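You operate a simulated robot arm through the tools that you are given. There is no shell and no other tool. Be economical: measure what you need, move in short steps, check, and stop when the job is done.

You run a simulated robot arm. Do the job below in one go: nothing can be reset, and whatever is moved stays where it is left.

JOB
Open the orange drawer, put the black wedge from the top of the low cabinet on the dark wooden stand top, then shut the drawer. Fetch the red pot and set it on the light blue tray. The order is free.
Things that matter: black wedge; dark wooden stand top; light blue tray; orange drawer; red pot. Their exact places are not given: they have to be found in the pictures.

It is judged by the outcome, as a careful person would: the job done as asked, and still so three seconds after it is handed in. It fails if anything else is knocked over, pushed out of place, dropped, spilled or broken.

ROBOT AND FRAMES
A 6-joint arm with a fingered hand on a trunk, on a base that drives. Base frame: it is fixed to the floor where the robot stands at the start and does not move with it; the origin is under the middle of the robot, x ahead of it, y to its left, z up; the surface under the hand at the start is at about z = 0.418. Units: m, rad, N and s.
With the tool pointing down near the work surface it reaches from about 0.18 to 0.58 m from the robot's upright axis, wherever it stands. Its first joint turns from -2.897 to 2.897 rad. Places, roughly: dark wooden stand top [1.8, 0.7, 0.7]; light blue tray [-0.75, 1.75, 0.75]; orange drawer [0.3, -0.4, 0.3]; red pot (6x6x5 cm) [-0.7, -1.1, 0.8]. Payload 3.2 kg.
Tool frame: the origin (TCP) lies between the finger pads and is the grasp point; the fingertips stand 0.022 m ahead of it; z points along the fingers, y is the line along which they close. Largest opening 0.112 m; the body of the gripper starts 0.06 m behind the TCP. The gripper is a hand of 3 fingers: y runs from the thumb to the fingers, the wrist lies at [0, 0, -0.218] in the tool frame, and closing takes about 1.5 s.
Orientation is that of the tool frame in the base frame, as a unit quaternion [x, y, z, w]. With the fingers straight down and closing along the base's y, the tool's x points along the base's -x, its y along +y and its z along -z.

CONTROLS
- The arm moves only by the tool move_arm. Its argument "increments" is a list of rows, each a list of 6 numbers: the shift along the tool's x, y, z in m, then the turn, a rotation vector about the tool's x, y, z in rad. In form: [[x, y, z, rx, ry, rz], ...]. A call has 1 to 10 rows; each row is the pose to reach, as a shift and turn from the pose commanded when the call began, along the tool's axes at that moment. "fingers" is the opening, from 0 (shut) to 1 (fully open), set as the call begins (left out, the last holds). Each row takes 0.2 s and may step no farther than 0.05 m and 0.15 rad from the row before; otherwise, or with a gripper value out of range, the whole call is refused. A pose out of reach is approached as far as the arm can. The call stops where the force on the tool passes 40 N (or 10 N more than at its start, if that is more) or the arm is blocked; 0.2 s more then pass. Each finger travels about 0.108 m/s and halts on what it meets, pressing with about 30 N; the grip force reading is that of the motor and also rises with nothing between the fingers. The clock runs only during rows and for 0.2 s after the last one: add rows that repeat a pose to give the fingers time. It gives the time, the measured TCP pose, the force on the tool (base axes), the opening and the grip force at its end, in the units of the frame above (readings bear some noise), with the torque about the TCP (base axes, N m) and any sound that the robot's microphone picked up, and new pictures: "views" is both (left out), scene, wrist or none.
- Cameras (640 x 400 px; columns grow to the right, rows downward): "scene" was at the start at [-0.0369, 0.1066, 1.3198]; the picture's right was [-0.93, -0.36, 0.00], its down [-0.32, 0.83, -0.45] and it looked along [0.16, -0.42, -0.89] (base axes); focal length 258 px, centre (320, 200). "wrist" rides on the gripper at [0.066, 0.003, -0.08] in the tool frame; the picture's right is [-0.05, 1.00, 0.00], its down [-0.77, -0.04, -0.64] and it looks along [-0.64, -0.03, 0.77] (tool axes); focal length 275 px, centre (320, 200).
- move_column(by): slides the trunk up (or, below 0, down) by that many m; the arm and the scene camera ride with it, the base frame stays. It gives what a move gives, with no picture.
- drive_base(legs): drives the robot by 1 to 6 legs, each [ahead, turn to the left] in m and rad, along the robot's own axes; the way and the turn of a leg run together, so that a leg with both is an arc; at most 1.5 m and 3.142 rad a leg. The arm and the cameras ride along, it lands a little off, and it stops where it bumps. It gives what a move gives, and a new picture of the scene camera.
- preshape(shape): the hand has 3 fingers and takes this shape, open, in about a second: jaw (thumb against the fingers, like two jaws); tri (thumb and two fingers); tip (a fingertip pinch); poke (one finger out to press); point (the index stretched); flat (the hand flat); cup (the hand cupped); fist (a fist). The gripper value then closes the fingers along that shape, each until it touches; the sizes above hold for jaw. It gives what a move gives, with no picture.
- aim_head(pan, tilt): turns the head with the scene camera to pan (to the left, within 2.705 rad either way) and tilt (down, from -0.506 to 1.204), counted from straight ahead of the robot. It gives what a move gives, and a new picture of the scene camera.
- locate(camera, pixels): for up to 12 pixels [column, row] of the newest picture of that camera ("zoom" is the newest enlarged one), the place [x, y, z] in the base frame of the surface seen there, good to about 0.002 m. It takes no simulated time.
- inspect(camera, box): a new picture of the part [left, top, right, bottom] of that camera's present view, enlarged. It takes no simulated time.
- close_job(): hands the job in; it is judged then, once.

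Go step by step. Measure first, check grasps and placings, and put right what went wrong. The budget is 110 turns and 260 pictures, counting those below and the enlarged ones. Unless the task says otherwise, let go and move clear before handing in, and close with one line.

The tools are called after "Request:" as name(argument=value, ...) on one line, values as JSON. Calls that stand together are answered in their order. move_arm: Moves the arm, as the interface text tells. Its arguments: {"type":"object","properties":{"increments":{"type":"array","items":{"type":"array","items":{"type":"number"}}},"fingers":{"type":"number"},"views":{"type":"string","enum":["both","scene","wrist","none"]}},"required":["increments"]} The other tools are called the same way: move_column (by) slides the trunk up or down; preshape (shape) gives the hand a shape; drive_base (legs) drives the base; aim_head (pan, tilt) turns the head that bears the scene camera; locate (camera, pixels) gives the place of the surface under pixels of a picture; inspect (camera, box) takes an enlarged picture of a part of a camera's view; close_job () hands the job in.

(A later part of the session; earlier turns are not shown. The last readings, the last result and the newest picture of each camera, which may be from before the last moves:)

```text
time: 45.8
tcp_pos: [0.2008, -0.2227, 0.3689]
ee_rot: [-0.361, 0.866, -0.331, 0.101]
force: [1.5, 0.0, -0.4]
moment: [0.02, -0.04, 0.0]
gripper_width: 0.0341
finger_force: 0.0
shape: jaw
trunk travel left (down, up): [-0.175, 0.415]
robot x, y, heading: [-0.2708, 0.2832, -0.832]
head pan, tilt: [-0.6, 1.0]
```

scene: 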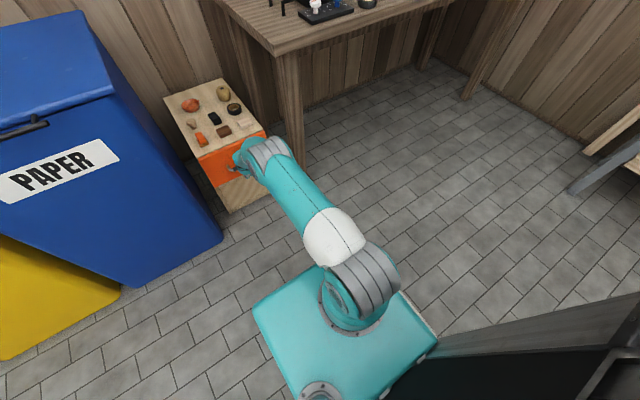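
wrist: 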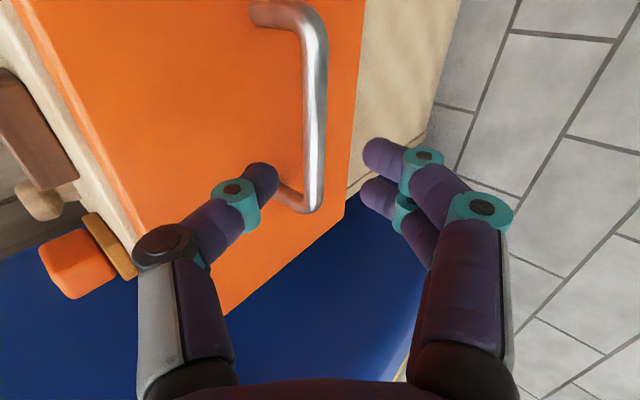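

Aligned: the bar passes between thumb and fingers. I'll advance 4 cm along the tool axis and then close.

Request:
move_arm(increments=[[0, 0, 0.014, 0, 0, 0], [0, 0, 0.028, 0, 0, 0], [0, 0, 0.04, 0, 0, 0], [0, 0, 0.04, 0, 0, 0]])

```text
time: 46.8
tcp_pos: [0.2186, -0.2438, 0.3383]
ee_rot: [-0.36, 0.866, -0.331, 0.1]
force: [1.1, -0.1, 0.3]
moment: [0.0, -0.01, 0.0]
gripper_width: 0.034
finger_force: 0.0
shape: jaw
out of reach, approached as far as the arm can: row 1, 2
trunk travel left (down, up): [-0.175, 0.415]
robot x, y, heading: [-0.2641, 0.288, -0.835]
head pan, tilt: [-0.6, 1.0]
```

scene: 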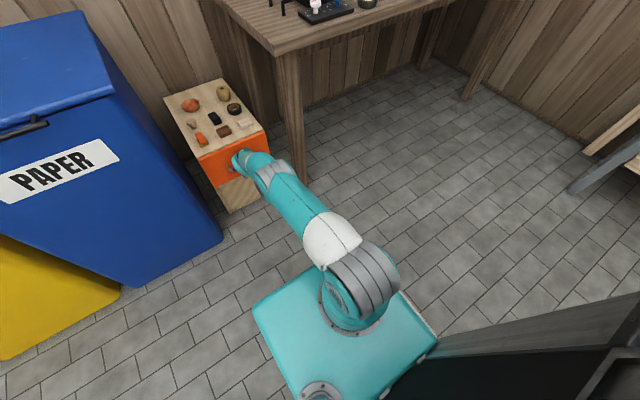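
wrist: 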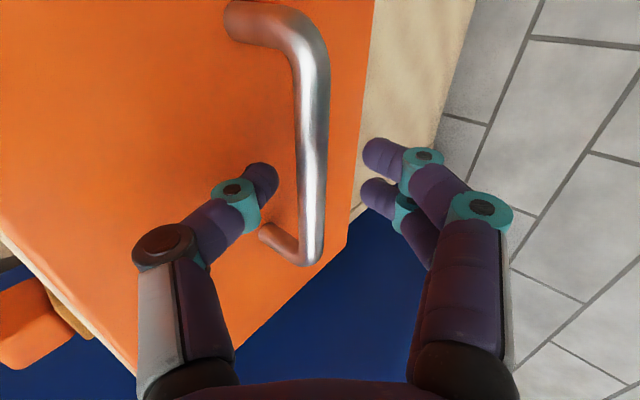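

The bar is between thumb and fingers with the thumb behind it. Closing now.

Request:
move_arm(increments=[[0, 0, 0.006, 0, 0, 0], [0, 0, 0.006, 0, 0, 0], [0, 0, 0.006, 0, 0, 0], [0, 0, 0.006, 0, 0, 0], [0, 0, 0.006, 0, 0, 0], [0, 0, 0.006, 0, 0, 0]], fingers=0, views="wrist")

```text
time: 48.2
tcp_pos: [0.2195, -0.2428, 0.3335]
ee_rot: [-0.36, 0.866, -0.332, 0.098]
force: [-0.6, 1.0, -11.9]
moment: [-0.01, 0.0, -0.01]
gripper_width: 0.0
finger_force: 30.2
shape: jaw
out of reach, approached as far as the arm can: row 1, 2, 3, 4, 5, 6
trunk travel left (down, up): [-0.175, 0.415]
robot x, y, heading: [-0.2657, 0.29, -0.836]
head pan, tilt: [-0.6, 1.0]
```

wrist: 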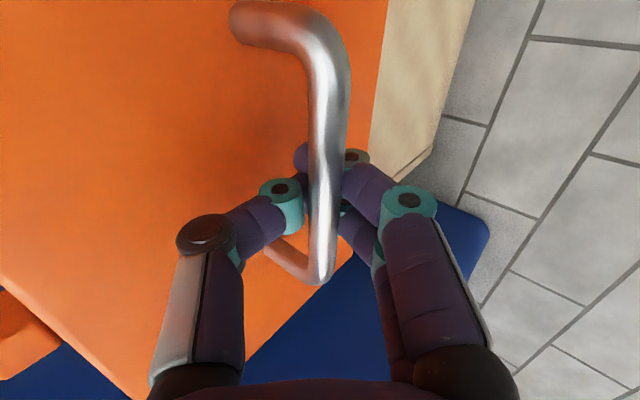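

The fingers have closed beneath the bar so it is caged by thumb and fingers — good for pulling. I'll drive back 0.1 m and check that the drawer follows.

Request:
drive_base(legs=[[-0.1, 0]])

Request:
inspect(camera="wrist", box=[0, 0, 640, 400])

```text
time: 49.4
tcp_pos: [0.1537, -0.169, 0.3329]
ee_rot: [-0.36, 0.866, -0.332, 0.099]
force: [-0.3, 0.9, -13.0]
moment: [-0.01, -0.01, -0.03]
gripper_width: 0.0
finger_force: 30.3
shape: jaw
trunk travel left (down, up): [-0.175, 0.415]
robot x, y, heading: [-0.3308, 0.3618, -0.84]
head pan, tilt: [-0.6, 1.0]
```

scene: 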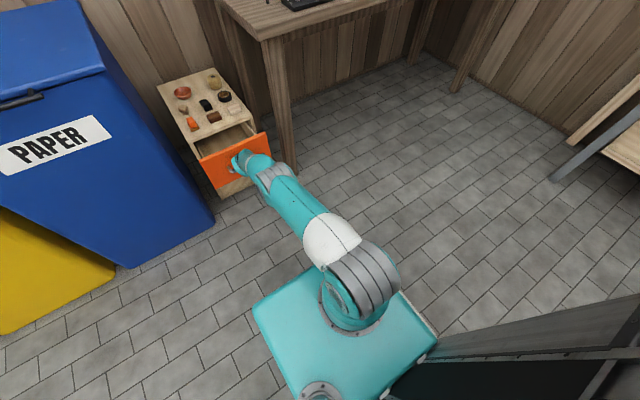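

```text
1.00 times, centred on (320, 200) of wrist (not enlarged: the box is as wide or as high as the picture)
```

zoom: 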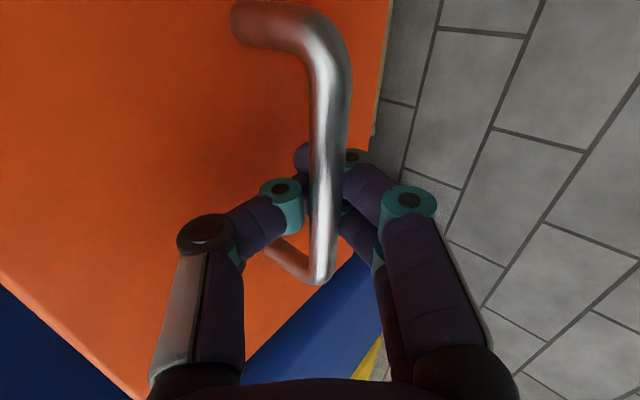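

The drawer follows. Pulling another 0.1 m.

Request:
drive_base(legs=[[-0.1, 0]])

```text
time: 50.5
tcp_pos: [0.0863, -0.0928, 0.3327]
ee_rot: [-0.361, 0.866, -0.332, 0.099]
force: [0.2, -0.2, -12.2]
moment: [0.0, -0.06, -0.02]
gripper_width: 0.0
finger_force: 30.1
shape: jaw
trunk travel left (down, up): [-0.175, 0.415]
robot x, y, heading: [-0.3997, 0.4368, -0.841]
head pan, tilt: [-0.6, 1.0]
```

scene: 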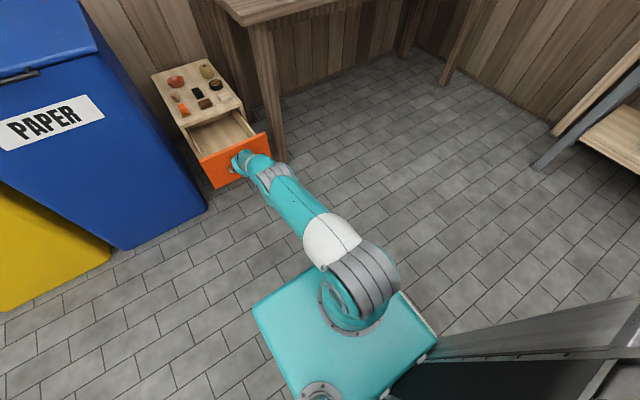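

Opened 0.2 m with no resistance. One more 5 cm to be sure it counts as open.

Request:
drive_base(legs=[[-0.05, 0]])

```text
time: 51.5
tcp_pos: [0.0516, -0.0561, 0.3328]
ee_rot: [-0.361, 0.866, -0.331, 0.098]
force: [-0.1, 0.4, -11.8]
moment: [0.02, -0.07, 0.02]
gripper_width: 0.0
finger_force: 30.0
shape: jaw
trunk travel left (down, up): [-0.175, 0.415]
robot x, y, heading: [-0.4355, 0.4708, -0.838]
head pan, tilt: [-0.6, 1.0]
```

scene: 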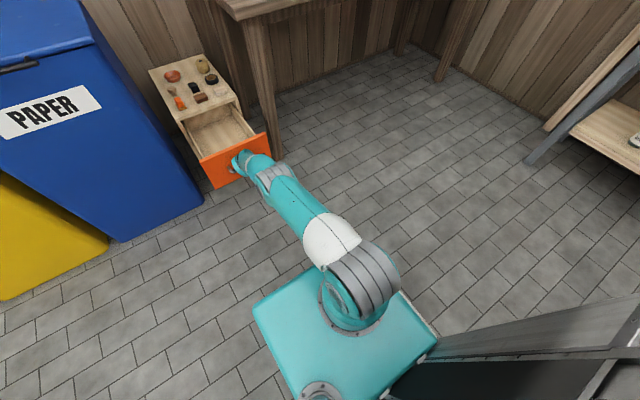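

The drawer is open about 0.25 m. I'll release and back the hand out.

Request:
move_arm(increments=[[0, 0, 0, 0, 0, 0], [0, 0, 0, 0, 0, 0], [0, 0, 0, 0, 0, 0], [0, 0, -0.03, 0, 0, 0], [0, 0, -0.06, 0, 0, 0], [0, 0, -0.1, 0, 0, 0], [0, 0, -0.14, 0, 0, 0]], fingers=0.3)

```text
time: 53.1
tcp_pos: [-0.0028, 0.0148, 0.4413]
ee_rot: [-0.36, 0.867, -0.331, 0.097]
force: [-0.2, 1.1, 0.1]
moment: [0.01, -0.03, 0.02]
gripper_width: 0.0332
finger_force: 0.0
shape: jaw
out of reach, approached as far as the arm can: row 5
trunk travel left (down, up): [-0.175, 0.415]
robot x, y, heading: [-0.4364, 0.4708, -0.841]
head pan, tilt: [-0.6, 1.0]
```

scene: 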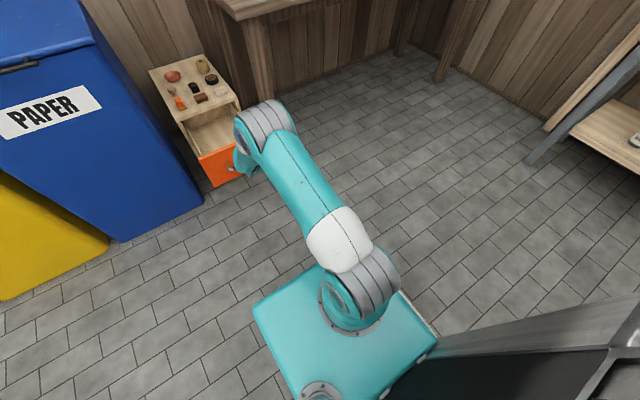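
wrist: 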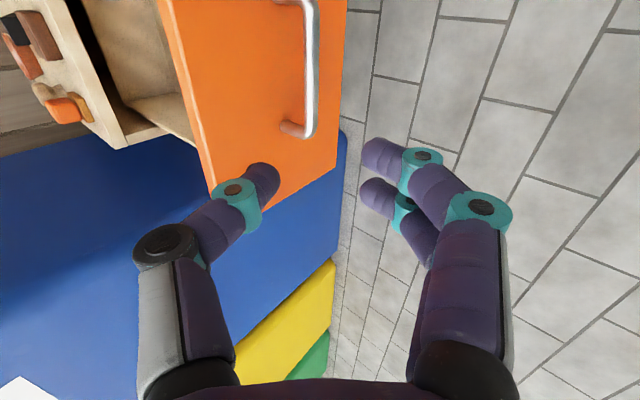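

The drawer stays open. Now raise the trunk, roll the hand so it closes along the wall direction (across the wedge), and drive closer, keeping the base short of the drawer.

Request:
move_column(by=0.25)

Request:
move_arm(increments=[[0, 0, 0, 0, 0, 0.15], [0, 0, 0, 0, 0, 0.3], [0, 0, 0, 0, 0, 0.45], [0, 0, 0, 0, 0, 0.6], [0, 0, 0, 0, 0, 0.75], [0, 0, 0, 0, 0, 0.9], [0, 0, 0, 0, 0, 1.05], [0, 0, 0, 0, 0, 1.2], [0, 0, 0, 0, 0, 1.35], [0, 0, 0, 0, 0, 1.5]], fingers=0.8, views="none")

Request:
drive_base(legs=[[0.44, 0]])

Request:
inspect(camera="wrist", box=[0, 0, 640, 400])

```text
time: 55.6
tcp_pos: [-0.0044, 0.0147, 0.6897]
ee_rot: [-0.361, 0.866, -0.332, 0.097]
force: [0.3, 0.7, 0.2]
moment: [0.0, 0.0, -0.01]
gripper_width: 0.0333
finger_force: 0.1
shape: jaw
trunk travel left (down, up): [-0.425, 0.165]
robot x, y, heading: [-0.4306, 0.4763, -0.834]
head pan, tilt: [-0.6, 1.0]
```

```text
time: 57.8
tcp_pos: [-0.0042, 0.0136, 0.6904]
ee_rot: [0.328, 0.879, -0.175, 0.297]
force: [0.6, 0.6, -0.2]
moment: [0.02, 0.03, -0.01]
gripper_width: 0.0894
finger_force: 0.0
shape: jaw
trunk travel left (down, up): [-0.425, 0.165]
robot x, y, heading: [-0.433, 0.4711, -0.833]
head pan, tilt: [-0.6, 1.0]
```

```text
time: 60.5
tcp_pos: [0.2934, -0.3134, 0.6897]
ee_rot: [0.327, 0.88, -0.176, 0.297]
force: [-0.1, 1.1, -0.6]
moment: [-0.01, 0.02, -0.01]
gripper_width: 0.0893
finger_force: 0.0
shape: jaw
trunk travel left (down, up): [-0.425, 0.165]
robot x, y, heading: [-0.1372, 0.1427, -0.835]
head pan, tilt: [-0.6, 1.0]
```

scene: 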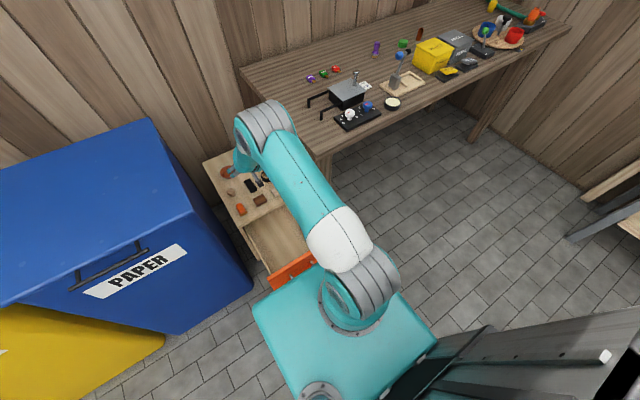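

```text
1.00 times, centred on (320, 200) of wrist (not enlarged: the box is as wide or as high as the picture)
```

zoom: 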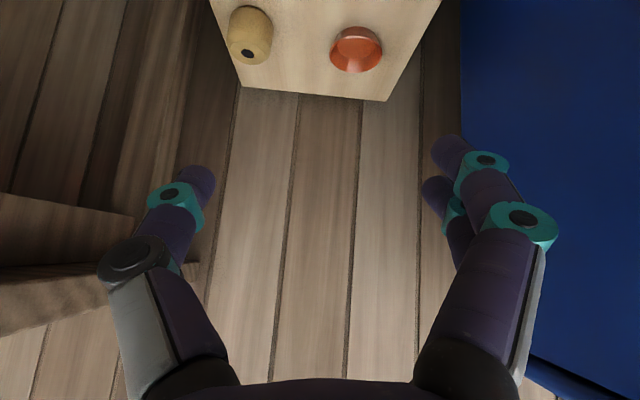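

The wedge is visible in the scene at about (250,185). I'll zoom to measure it.

Request:
inspect(camera="scene", box=[200, 145, 290, 225])

```text
5.00 times, centred on (245, 185) of scene
```

zoom: 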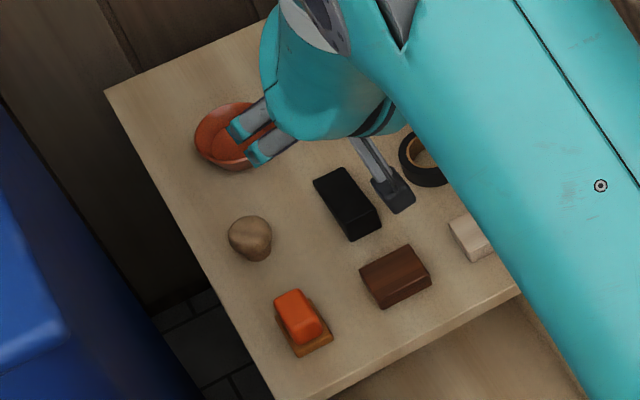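

Request:
locate(camera="zoom", pixels=[[316, 183], [344, 168], [377, 210], [353, 227], [350, 238], [379, 226], [346, 196], [326, 205], [372, 248], [430, 270], [250, 240], [405, 175]])

```text
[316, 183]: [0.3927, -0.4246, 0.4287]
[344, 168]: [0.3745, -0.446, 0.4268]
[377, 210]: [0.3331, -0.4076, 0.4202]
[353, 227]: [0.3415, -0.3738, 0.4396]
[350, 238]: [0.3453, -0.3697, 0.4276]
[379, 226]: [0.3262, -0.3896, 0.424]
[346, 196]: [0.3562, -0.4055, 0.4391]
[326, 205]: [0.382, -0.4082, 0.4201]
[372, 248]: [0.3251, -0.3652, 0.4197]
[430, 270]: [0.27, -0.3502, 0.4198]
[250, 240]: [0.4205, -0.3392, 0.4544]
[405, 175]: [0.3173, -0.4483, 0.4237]
```

Wedge: long axis along -48.8°, centre about (0.36,-0.408), width 2.8 cm, thick end (z 0.443) toward me. I'll level the closing axis and go to a pre-grasp 8 cm back along the tool axis.

Request:
move_arm(increments=[[0.018, 0.0015, 0.034, 0, 0, 0.09], [0.0355, 0.003, 0.0674, 0, 0, 0.18], [0.053, 0.0046, 0.101, 0, 0, 0.18], [0.071, 0.006, 0.135, 0, 0, 0.18], [0.0888, 0.0076, 0.1686, 0, 0, 0.18], [0.0888, 0.0076, 0.1686, 0, 0, 0.18]], fingers=0.5)

```text
time: 61.9
tcp_pos: [0.3122, -0.3506, 0.5057]
ee_rot: [0.404, 0.848, -0.147, 0.311]
force: [0.4, 0.3, 0.2]
moment: [-0.02, 0.01, 0.0]
gripper_width: 0.0567
finger_force: 0.1
shape: jaw
trunk travel left (down, up): [-0.425, 0.165]
robot x, y, heading: [-0.1388, 0.1412, -0.837]
head pan, tilt: [-0.6, 1.0]
```

scene: 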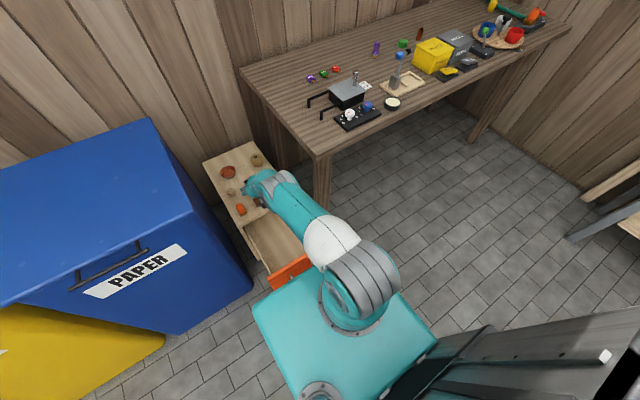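
wrist: 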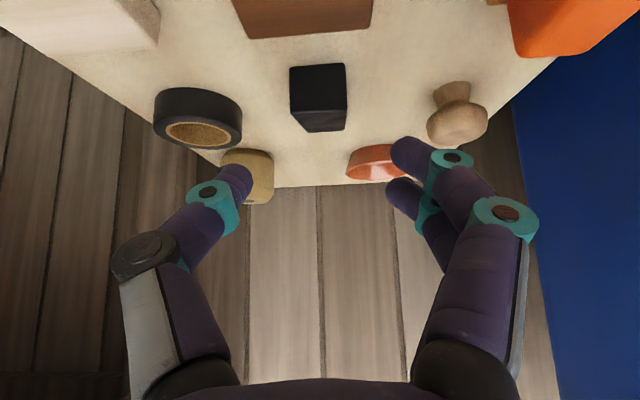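

The wedge is centred between the fingers at (318,95). Checking clearance above the brown block under the hand before advancing.

Request:
locate(camera="wrist", pixels=[[300, 12], [350, 20], [318, 75], [320, 120], [345, 70], [292, 70], [190, 95], [205, 130], [450, 95]])

```text
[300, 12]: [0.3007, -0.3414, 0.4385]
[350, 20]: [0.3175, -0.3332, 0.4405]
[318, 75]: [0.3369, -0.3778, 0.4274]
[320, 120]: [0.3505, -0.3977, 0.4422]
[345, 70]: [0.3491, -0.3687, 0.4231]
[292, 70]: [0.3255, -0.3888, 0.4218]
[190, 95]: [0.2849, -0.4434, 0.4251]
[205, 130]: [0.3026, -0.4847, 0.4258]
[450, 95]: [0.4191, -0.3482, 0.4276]
```

Block top is 0.4405, so there's about 2 cm of clearance. Advancing 8 cm and closing.

Request:
move_arm(increments=[[0, 0, 0.03, 0, 0, 0], [0, 0, 0.055, 0, 0, 0], [0, 0, 0.07, 0, 0, 0], [0, 0, 0.081, 0, 0, 0], [0, 0, 0.081, 0, 0, 0]], views="wrist")

```text
time: 63.1
tcp_pos: [0.3143, -0.3509, 0.5052]
ee_rot: [0.404, 0.847, -0.148, 0.311]
force: [0.2, 0.4, 0.1]
moment: [-0.03, 0.01, -0.02]
gripper_width: 0.0567
finger_force: 0.1
shape: jaw
out of reach, approached as far as the arm can: row 1, 2, 3, 4, 5
trunk travel left (down, up): [-0.425, 0.165]
robot x, y, heading: [-0.1385, 0.1447, -0.836]
head pan, tilt: [-0.6, 1.0]
```

wrist: 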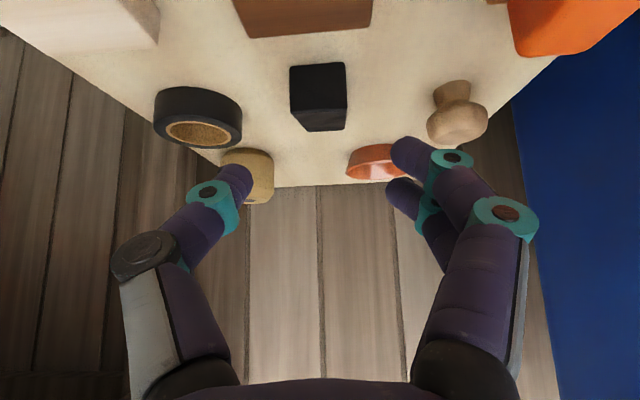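

The arm is at its limit at this shoulder height. I'll raise the hand 0.12 m and lower the trunk 0.12 m for a better shoulder position, then advance.

Request:
move_arm(increments=[[-0.026, 0, -0.0306, 0, 0, 0], [-0.052, 0, -0.0612, 0, 0, 0], [-0.0775, 0, -0.0918, 0, 0, 0]], views="none")

Request:
move_column(by=-0.12)

Request:
move_arm(increments=[[0, 0, 0.03, 0, 0, 0], [0, 0, 0.03, 0, 0, 0]])

```text
time: 63.9
tcp_pos: [0.3145, -0.3499, 0.6234]
ee_rot: [0.404, 0.847, -0.147, 0.312]
force: [1.0, -0.1, 0.3]
moment: [-0.03, 0.02, 0.0]
gripper_width: 0.0568
finger_force: 0.1
shape: jaw
trunk travel left (down, up): [-0.425, 0.165]
robot x, y, heading: [-0.1388, 0.1492, -0.838]
head pan, tilt: [-0.6, 1.0]
```

```text
time: 65.4
tcp_pos: [0.3147, -0.3505, 0.504]
ee_rot: [0.404, 0.847, -0.148, 0.312]
force: [-0.6, 1.1, -0.6]
moment: [-0.02, 0.02, 0.02]
gripper_width: 0.0566
finger_force: 0.1
shape: jaw
trunk travel left (down, up): [-0.305, 0.285]
robot x, y, heading: [-0.1359, 0.1444, -0.837]
head pan, tilt: [-0.6, 1.0]
```

```text
time: 66.0
tcp_pos: [0.3272, -0.365, 0.4791]
ee_rot: [0.403, 0.847, -0.148, 0.312]
force: [0.0, -0.1, 0.1]
moment: [-0.01, 0.01, 0.02]
gripper_width: 0.0565
finger_force: 0.1
shape: jaw
out of reach, approached as far as the arm can: row 1
trunk travel left (down, up): [-0.305, 0.285]
robot x, y, heading: [-0.1368, 0.1498, -0.838]
head pan, tilt: [-0.6, 1.0]
```

scene: 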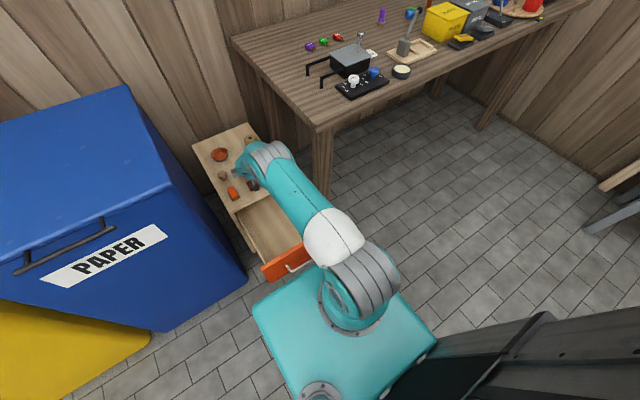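
wrist: 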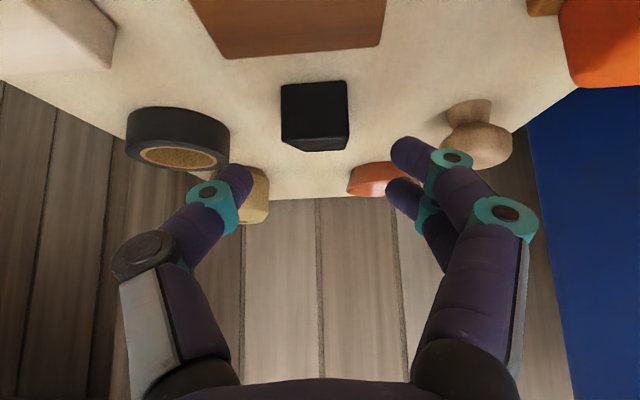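

Reachable now, wedge still centred. Advancing the remaining 4.6 cm.

Request:
move_arm(increments=[[0, 0, 0.02, 0, 0, 0], [0, 0, 0.035, 0, 0, 0], [0, 0, 0.046, 0, 0, 0], [0, 0, 0.046, 0, 0, 0]], views="wrist")

```text
time: 67.0
tcp_pos: [0.3332, -0.3932, 0.46]
ee_rot: [0.413, 0.838, -0.176, 0.308]
force: [0.4, -0.5, 0.4]
moment: [-0.02, 0.0, 0.01]
gripper_width: 0.0567
finger_force: 0.0
shape: jaw
out of reach, approached as far as the arm can: row 1, 2, 3
trunk travel left (down, up): [-0.305, 0.285]
robot x, y, heading: [-0.1373, 0.1433, -0.838]
head pan, tilt: [-0.6, 1.0]
```

wrist: 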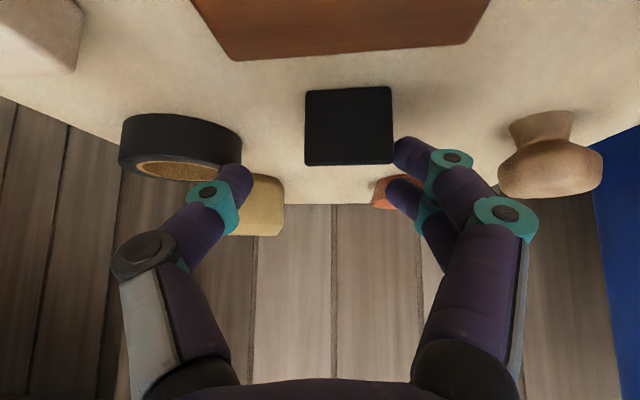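

It's still at the edge of reach and drifted sideways 1.5 cm. I'll lift back and drive the base 6 cm closer (it stays below the drawer).

Request:
move_arm(increments=[[0, 0, -0.04, 0, 0, 0], [-0.02, 0, -0.07, 0, 0, 0]], views="none")

Request:
drive_base(legs=[[0.06, 0]])

Request:
inspect(camera="wrist", box=[0, 0, 640, 400])

```text
time: 67.6
tcp_pos: [0.3278, -0.3642, 0.5123]
ee_rot: [0.404, 0.848, -0.147, 0.311]
force: [-1.0, 0.2, 0.6]
moment: [-0.04, -0.01, 0.0]
gripper_width: 0.0566
finger_force: 0.0
shape: jaw
out of reach, approached as far as the arm can: row 1
trunk travel left (down, up): [-0.305, 0.285]
robot x, y, heading: [-0.1371, 0.1472, -0.835]
head pan, tilt: [-0.6, 1.0]
```

```text
time: 68.6
tcp_pos: [0.3674, -0.4103, 0.5106]
ee_rot: [0.404, 0.847, -0.148, 0.311]
force: [-0.3, 1.2, -0.4]
moment: [-0.03, -0.02, 0.01]
gripper_width: 0.0561
finger_force: 0.0
shape: jaw
trunk travel left (down, up): [-0.305, 0.285]
robot x, y, heading: [-0.0974, 0.0984, -0.836]
head pan, tilt: [-0.6, 1.0]
```

scene: 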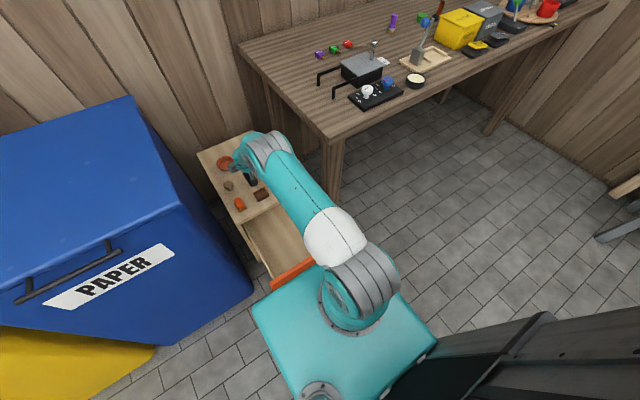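

```text
1.00 times, centred on (320, 200) of wrist (not enlarged: the box is as wide or as high as the picture)
```

zoom: 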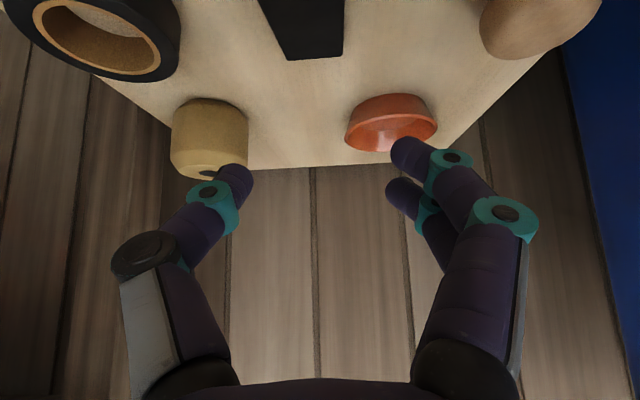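

Now with more room I'll reduce the tilt slightly and realign above the wedge's thick end.

Request:
move_arm(increments=[[0.028, -0.002, -0.02, 0, 0.06, 0], [0.0557, -0.0048, -0.0157, 0, 0.12, 0], [0.0557, -0.0048, -0.0157, 0, 0.12, 0]], views="wrist")

Request:
locate(camera="wrist", pixels=[[320, 100], [320, 80]])

```text
time: 69.4
tcp_pos: [0.3291, -0.3713, 0.4877]
ee_rot: [0.413, 0.864, -0.124, 0.259]
force: [-0.3, 0.3, 0.3]
moment: [-0.04, 0.01, 0.03]
gripper_width: 0.0564
finger_force: 0.1
shape: jaw
trunk travel left (down, up): [-0.305, 0.285]
robot x, y, heading: [-0.0986, 0.1009, -0.835]
head pan, tilt: [-0.6, 1.0]
```

wrist: 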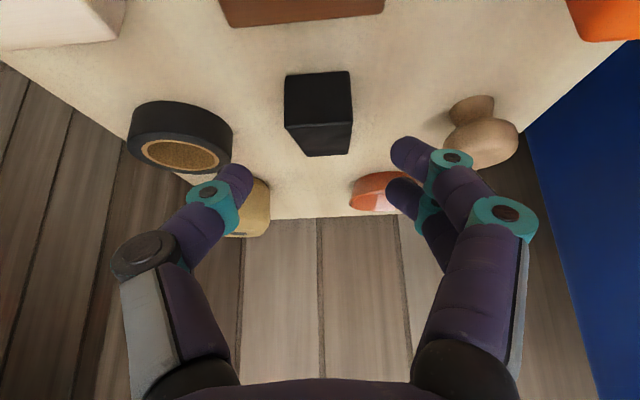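

```text
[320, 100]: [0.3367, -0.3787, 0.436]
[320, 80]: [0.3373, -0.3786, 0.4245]
```

Wedge is centred at px 319. Advance 5 cm.

Request:
move_arm(increments=[[0, 0, 0.02, 0, 0, 0], [0, 0, 0.04, 0, 0, 0], [0, 0, 0.05, 0, 0, 0], [0, 0, 0.05, 0, 0, 0]], views="wrist")

```text
time: 70.4
tcp_pos: [0.3473, -0.3932, 0.4467]
ee_rot: [0.413, 0.864, -0.123, 0.26]
force: [-0.5, 0.0, 2.3]
moment: [0.06, -0.07, 0.01]
gripper_width: 0.0562
finger_force: 0.0
shape: jaw
out of reach, approached as far as the arm can: row 2, 3
trunk travel left (down, up): [-0.305, 0.285]
robot x, y, heading: [-0.0968, 0.1019, -0.836]
head pan, tilt: [-0.6, 1.0]
```

wrist: 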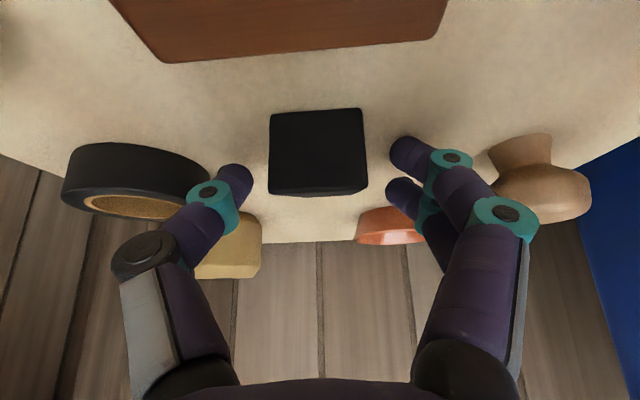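

The wedge lies between thumb and fingers with the tips just at the surface. Closing.

Request:
move_arm(increments=[[0, 0, 0, 0, 0, 0], [0, 0, 0, 0, 0, 0], [0, 0, 0, 0, 0, 0], [0, 0, 0, 0, 0, 0], [0, 0, 0, 0, 0, 0], [0, 0, 0, 0, 0, 0]], fingers=0, views="wrist")

```text
time: 71.8
tcp_pos: [0.3476, -0.3929, 0.4463]
ee_rot: [0.413, 0.864, -0.124, 0.259]
force: [-0.4, -0.1, 0.5]
moment: [-0.06, 0.01, -0.03]
gripper_width: 0.0268
finger_force: 30.1
shape: jaw
trunk travel left (down, up): [-0.305, 0.285]
robot x, y, heading: [-0.0943, 0.0996, -0.836]
head pan, tilt: [-0.6, 1.0]
```

wrist: 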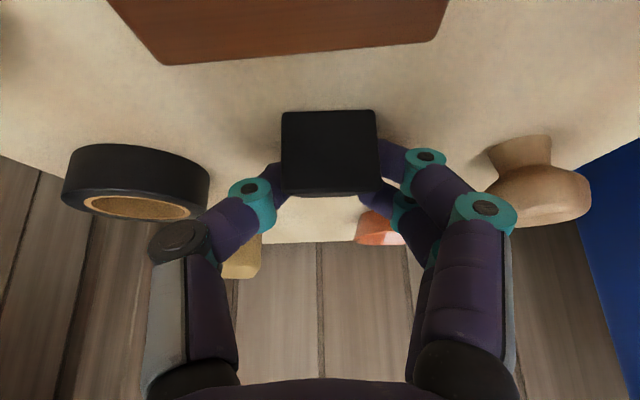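

Wedge held (width 0.0268). Lifting straight up.

Request:
move_arm(increments=[[-0.011, 0, -0.0167, 0, 0, 0], [-0.0275, 0, -0.0417, 0, 0, 0], [-0.044, 0, -0.0667, 0, 0, 0], [-0.066, 0, -0.1, 0, 0, 0]], views="wrist")

Request:
move_column(by=0.285)

```text
time: 72.8
tcp_pos: [0.3475, -0.394, 0.5638]
ee_rot: [0.412, 0.865, -0.124, 0.259]
force: [0.1, 0.5, -0.7]
moment: [-0.05, 0.01, 0.01]
gripper_width: 0.027
finger_force: 30.3
shape: jaw
trunk travel left (down, up): [-0.305, 0.285]
robot x, y, heading: [-0.0978, 0.1021, -0.841]
head pan, tilt: [-0.6, 1.0]
```

wrist: 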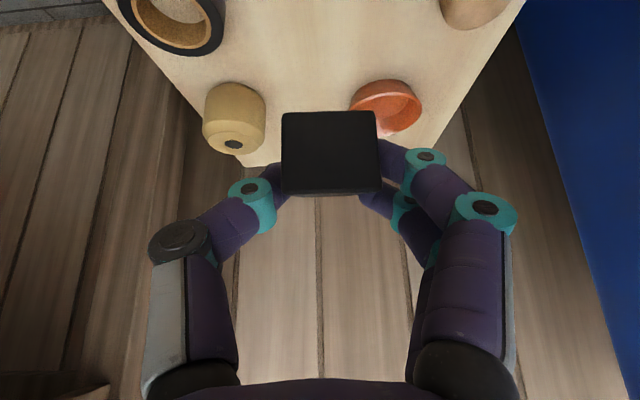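

```text
time: 75.7
tcp_pos: [0.3481, -0.3928, 0.8493]
ee_rot: [0.412, 0.864, -0.123, 0.26]
force: [0.7, 0.1, -0.8]
moment: [0.03, -0.01, -0.03]
gripper_width: 0.027
finger_force: 30.1
shape: jaw
trunk travel left (down, up): [-0.59, 0.0]
robot x, y, heading: [-0.0982, 0.0994, -0.829]
head pan, tilt: [-0.6, 1.0]
```

Wedge lifted clear. I'll back away from the drawer, turn to run along the wall, and drive toward the stand.

Request:
drive_base(legs=[[-0.27, 0], [0, 1.571]])

Request:
aim_head(pan=0.0, tilt=0.45)

```text
time: 81.4
tcp_pos: [0.2142, 0.748, 0.8498]
ee_rot: [-0.319, 0.903, 0.096, 0.271]
force: [-0.1, -0.1, 0.9]
moment: [0.01, 0.0, -0.01]
gripper_width: 0.027
finger_force: 30.4
shape: jaw
trunk travel left (down, up): [-0.59, 0.0]
robot x, y, heading: [-0.2794, 0.3047, 0.737]
head pan, tilt: [-0.6, 1.0]
```

scene: 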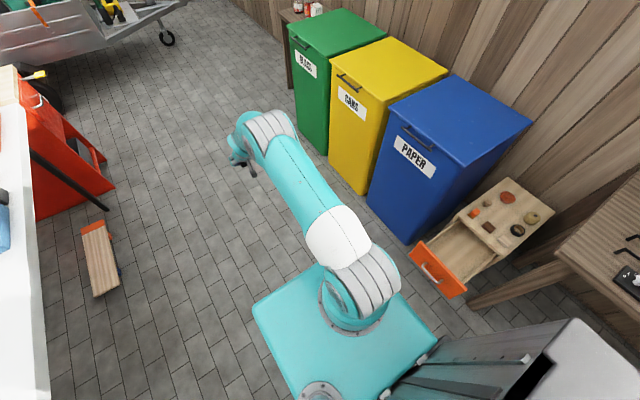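

```text
time: 82.4
tcp_pos: [0.2147, 0.7475, 0.8498]
ee_rot: [-0.319, 0.903, 0.096, 0.27]
force: [-0.1, -0.1, 0.1]
moment: [-0.01, 0.02, -0.02]
gripper_width: 0.0268
finger_force: 30.3
shape: jaw
trunk travel left (down, up): [-0.59, 0.0]
robot x, y, heading: [-0.2816, 0.3041, 0.738]
head pan, tilt: [0.0, 0.45]
```

scene: 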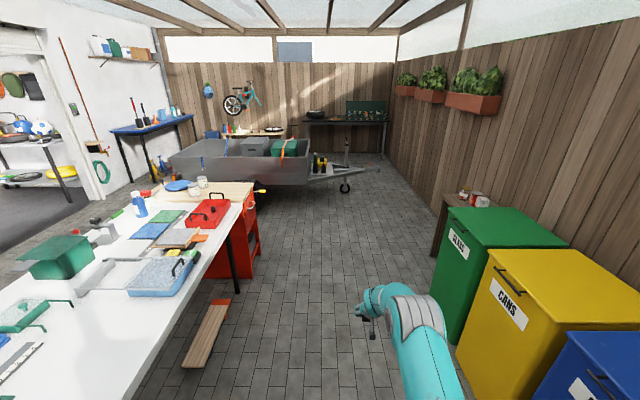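

The corridor is clear; the stand's edge shows at (440,205). Locate stand, plank and hitch before driving.

Request:
locate(camera="scene", pixels=[[443, 197], [450, 205], [436, 250], [215, 300], [190, 365], [345, 190], [375, 168], [470, 206], [464, 260], [260, 255], [234, 290], [483, 205]])

Request:
inspect(camera="scene", box=[420, 170, 520, 250])

```text
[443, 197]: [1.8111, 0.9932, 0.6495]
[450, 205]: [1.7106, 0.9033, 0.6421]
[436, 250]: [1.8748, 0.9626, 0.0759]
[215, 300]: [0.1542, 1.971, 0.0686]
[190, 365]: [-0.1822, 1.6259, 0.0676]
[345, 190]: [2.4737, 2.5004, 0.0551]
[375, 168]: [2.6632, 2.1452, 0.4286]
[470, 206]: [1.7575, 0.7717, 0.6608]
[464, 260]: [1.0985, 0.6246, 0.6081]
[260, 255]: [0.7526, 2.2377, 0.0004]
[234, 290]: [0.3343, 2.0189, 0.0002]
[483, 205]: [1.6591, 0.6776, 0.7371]
```

```text
5.00 times, centred on (470, 210) of scene
```

zoom: 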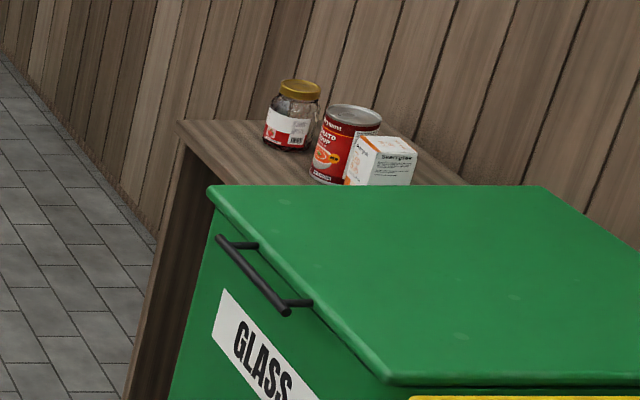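

The stand's front edge is at wall-distance t=-0.473, top z≈0.66. Drive 1.8 m along the corridor, turn to face the stand, and look.

Request:
drive_base(legs=[[0.9, 0], [0.9, 0], [0, -1.571]])

Request:
aim_head(pan=0.0, tilt=0.75)

```text
time: 95.3
tcp_pos: [1.4943, 1.0027, 0.8489]
ee_rot: [0.415, 0.863, -0.124, 0.26]
force: [0.8, 0.5, -0.1]
moment: [-0.01, 0.0, -0.02]
gripper_width: 0.027
finger_force: 29.8
shape: jaw
trunk travel left (down, up): [-0.59, 0.0]
robot x, y, heading: [1.0523, 1.4982, -0.842]
head pan, tilt: [0.0, 0.45]
```

scene: 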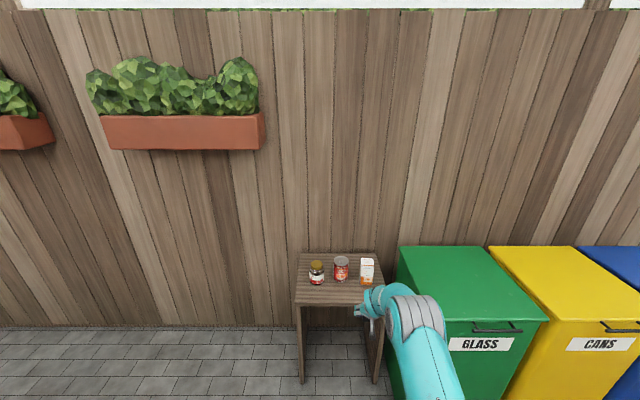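

```text
time: 96.1
tcp_pos: [1.4953, 0.9997, 0.8499]
ee_rot: [0.415, 0.863, -0.123, 0.259]
force: [0.5, 0.5, -0.8]
moment: [-0.01, 0.0, -0.03]
gripper_width: 0.0269
finger_force: 30.2
shape: jaw
trunk travel left (down, up): [-0.59, 0.0]
robot x, y, heading: [1.0572, 1.4974, -0.839]
head pan, tilt: [0.0, 0.75]
```

scene: 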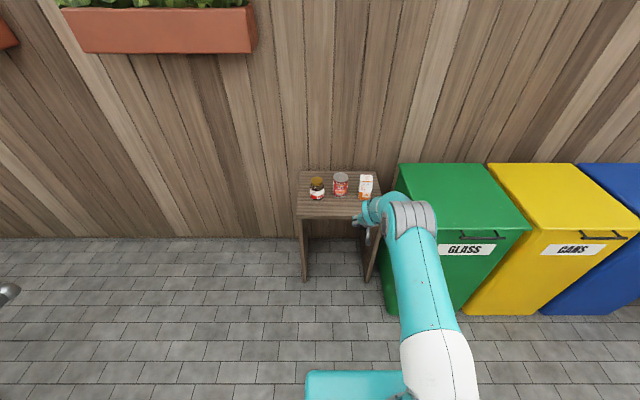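

Excellent view of the stand (297–380, 172–218). Zoom and locate corners and items.

Request:
inspect(camera="scene", box=[285, 155, 405, 235])

Request:
locate(camera="scene", pixels=[[299, 214], [300, 175], [375, 175], [352, 214], [320, 205], [340, 205], [317, 197], [340, 193], [360, 197], [345, 183], [317, 184], [366, 178]])

```text
5.00 times, centred on (345, 195) of scene
```

zoom: 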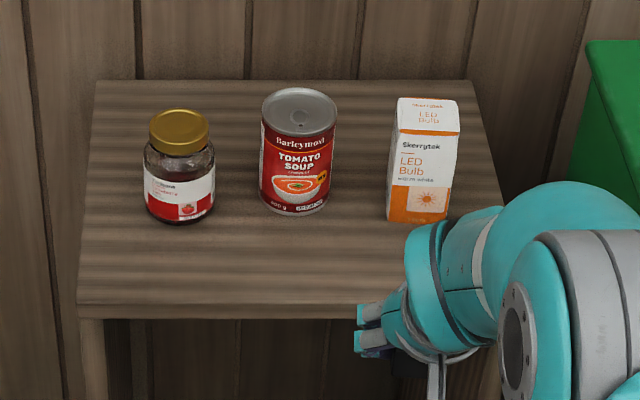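

```text
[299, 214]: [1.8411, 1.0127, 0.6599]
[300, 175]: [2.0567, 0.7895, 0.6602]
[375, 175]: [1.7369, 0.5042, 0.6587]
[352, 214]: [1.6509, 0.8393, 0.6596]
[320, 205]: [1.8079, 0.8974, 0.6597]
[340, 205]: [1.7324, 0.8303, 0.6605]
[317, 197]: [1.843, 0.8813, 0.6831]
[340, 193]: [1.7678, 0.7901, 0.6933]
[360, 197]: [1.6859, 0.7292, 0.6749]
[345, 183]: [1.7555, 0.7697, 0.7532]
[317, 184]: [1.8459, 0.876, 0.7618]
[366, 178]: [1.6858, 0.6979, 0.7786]
```

The front strip (t from -0.475 to -0.575) is free; I'll place the wedge at s≈1.90 between jar and can. Drive ahead 0.245 m.

Request:
drive_base(legs=[[0.245, 0]])

```text
time: 97.9
tcp_pos: [1.659, 0.8188, 0.8485]
ee_rot: [0.414, 0.864, -0.123, 0.26]
force: [0.4, 0.1, -0.3]
moment: [0.0, 0.01, 0.01]
gripper_width: 0.0267
finger_force: 30.2
shape: jaw
trunk travel left (down, up): [-0.59, 0.0]
robot x, y, heading: [1.2149, 1.317, -0.841]
head pan, tilt: [0.0, 0.75]
```

scene: 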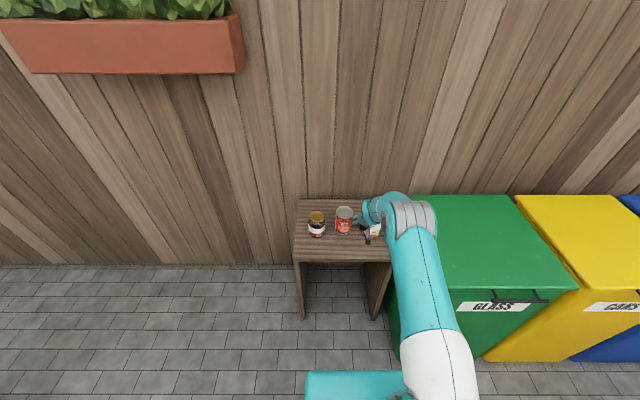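

Shift the hand 0.119 m along the stand front to the gap between jar and can.

Request:
move_arm(increments=[[0.001, 0.04, -0.001, 0, 0, 0], [0.003, 0.08, -0.002, 0, 0, 0], [0.005, 0.1186, -0.003, 0, 0, 0], [0.005, 0.1186, -0.003, 0, 0, 0]])

```text
time: 98.9
tcp_pos: [1.7485, 0.8971, 0.8495]
ee_rot: [0.414, 0.863, -0.123, 0.26]
force: [-0.8, 0.0, -0.5]
moment: [0.05, 0.01, 0.0]
gripper_width: 0.0268
finger_force: 30.2
shape: jaw
trunk travel left (down, up): [-0.59, 0.0]
robot x, y, heading: [1.2165, 1.314, -0.841]
head pan, tilt: [0.0, 0.75]
```

scene: 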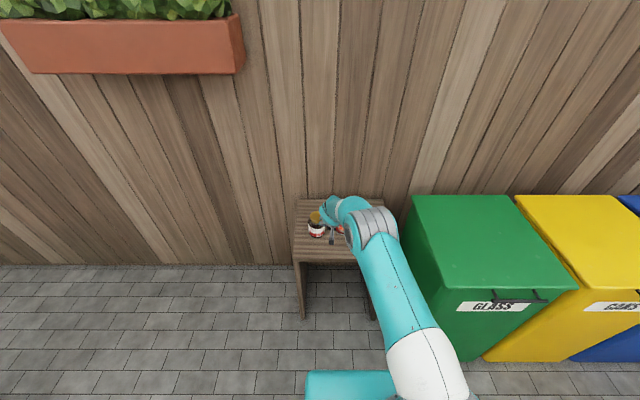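
wrist: 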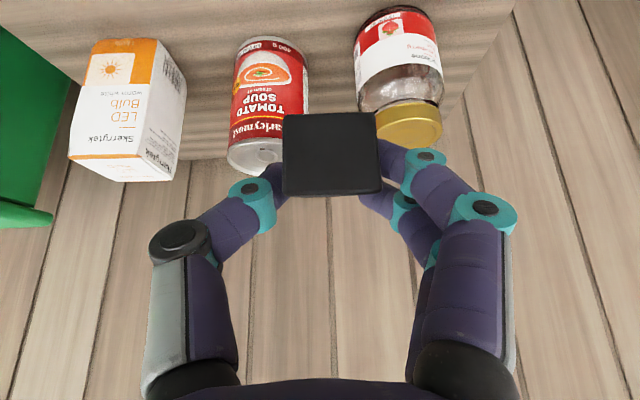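

Lower the trunk 0.12 m and check clearances.

Request:
move_column(by=-0.12)

Request:
inspect(camera="wrist", box=[0, 0, 640, 400])

Request:
inspect(camera="scene", box=[270, 130, 410, 240])

```text
time: 100.4
tcp_pos: [1.7482, 0.8974, 0.7292]
ee_rot: [0.415, 0.863, -0.124, 0.259]
force: [0.5, 0.1, -0.4]
moment: [0.01, 0.01, -0.01]
gripper_width: 0.0267
finger_force: 30.3
shape: jaw
trunk travel left (down, up): [-0.47, 0.12]
robot x, y, heading: [1.2188, 1.3176, -0.836]
head pan, tilt: [0.0, 0.75]
```

```text
1.00 times, centred on (320, 200) of wrist (not enlarged: the box is as wide or as high as the picture)
```

zoom: 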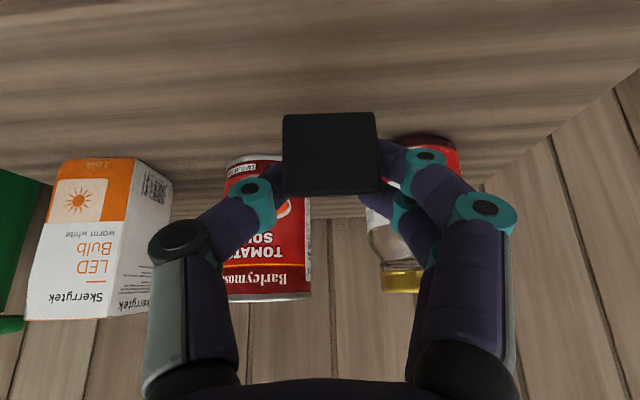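

```text
3.64 times, centred on (340, 185) of scene
```

zoom: 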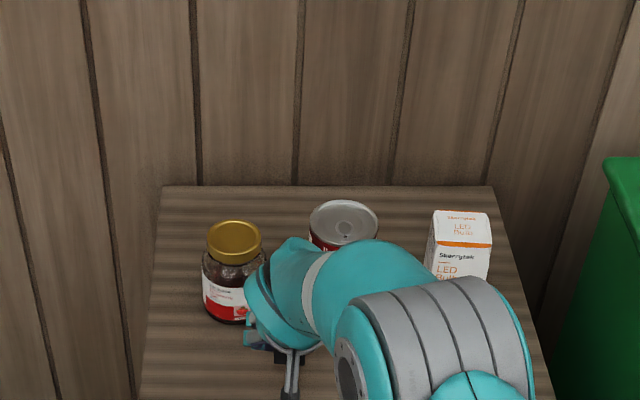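

Clear of the can and jar. Lowering 4.1 cm with the arm, then a bit more until touch.

Request:
move_arm(increments=[[0.011, 0, 0.0167, 0, 0, 0], [0.0193, 0, 0.0293, 0, 0, 0], [0.0226, 0, 0.0343, 0, 0, 0], [0.0234, 0, 0.0355, 0, 0, 0], [0.0234, 0, 0.0355, 0, 0, 0]], views="wrist")

```text
time: 101.6
tcp_pos: [1.7479, 0.8985, 0.6878]
ee_rot: [0.414, 0.864, -0.124, 0.259]
force: [-0.7, -0.5, 0.3]
moment: [0.05, 0.04, 0.04]
gripper_width: 0.027
finger_force: 30.3
shape: jaw
trunk travel left (down, up): [-0.47, 0.12]
robot x, y, heading: [1.2171, 1.3175, -0.839]
head pan, tilt: [0.0, 0.75]
```

wrist: 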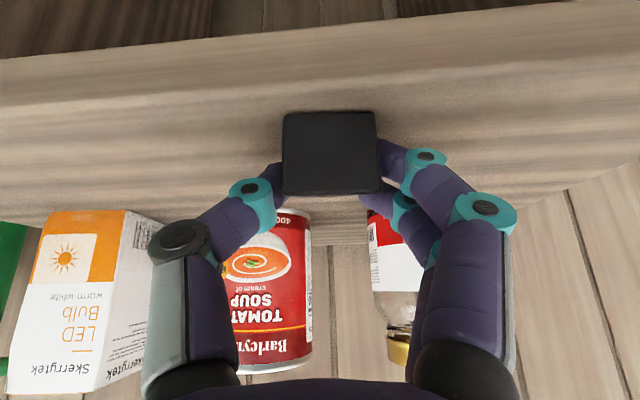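

About 1.5 mm above the surface. Settle it and release.

Request:
move_arm(increments=[[0.0008, 0, 0.0013, 0, 0, 0], [0.0008, 0, 0.0013, 0, 0, 0]], views="none")

Request:
move_arm(increments=[[0, 0, 0, 0, 0, 0], [0, 0, 0, 0, 0, 0], [0, 0, 0, 0, 0, 0], [0, 0, 0, 0, 0, 0]], fingers=0.5, views="wrist")

```text
time: 102.2
tcp_pos: [1.7484, 0.8979, 0.6851]
ee_rot: [0.414, 0.864, -0.124, 0.26]
force: [-0.3, 0.9, 1.4]
moment: [-0.01, -0.06, 0.01]
gripper_width: 0.0266
finger_force: 29.7
shape: jaw
trunk travel left (down, up): [-0.47, 0.12]
robot x, y, heading: [1.2163, 1.3128, -0.842]
head pan, tilt: [0.0, 0.75]
```

```text
time: 103.2
tcp_pos: [1.748, 0.8975, 0.686]
ee_rot: [0.414, 0.864, -0.123, 0.26]
force: [-0.7, -1.0, 3.2]
moment: [0.04, -0.09, -0.02]
gripper_width: 0.0541
finger_force: 0.1
shape: jaw
trunk travel left (down, up): [-0.47, 0.12]
robot x, y, heading: [1.2157, 1.3141, -0.842]
head pan, tilt: [0.0, 0.75]
```

wrist: 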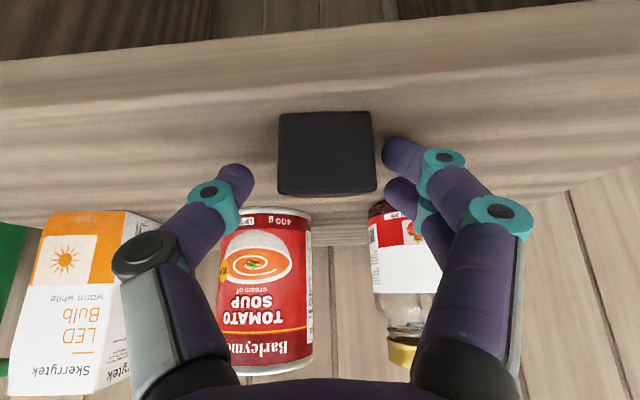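

Wedge rests on the stand, released. Withdrawing along the tool axis.

Request:
move_arm(increments=[[0, 0, -0.03, 0, 0, 0], [0, 0, -0.07, 0, 0, 0], [0, 0, -0.11, 0, 0, 0], [-0.03, 0, -0.15, 0, 0, 0]])

Request:
locate(camera="wrist", pixels=[[320, 120]])

```text
time: 104.2
tcp_pos: [1.7115, 0.9429, 0.8271]
ee_rot: [0.414, 0.864, -0.124, 0.26]
force: [-0.5, 0.4, -0.1]
moment: [-0.02, 0.05, -0.02]
gripper_width: 0.0557
finger_force: 0.1
shape: jaw
trunk travel left (down, up): [-0.47, 0.12]
robot x, y, heading: [1.2155, 1.3172, -0.839]
head pan, tilt: [0.0, 0.75]
```

scene: 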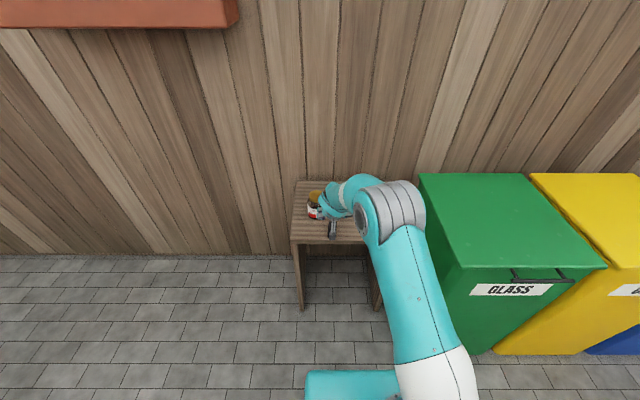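
wrist: 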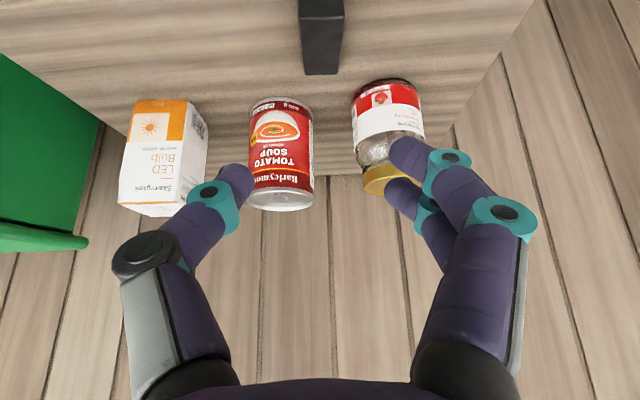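

```text
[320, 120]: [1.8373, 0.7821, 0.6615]
```

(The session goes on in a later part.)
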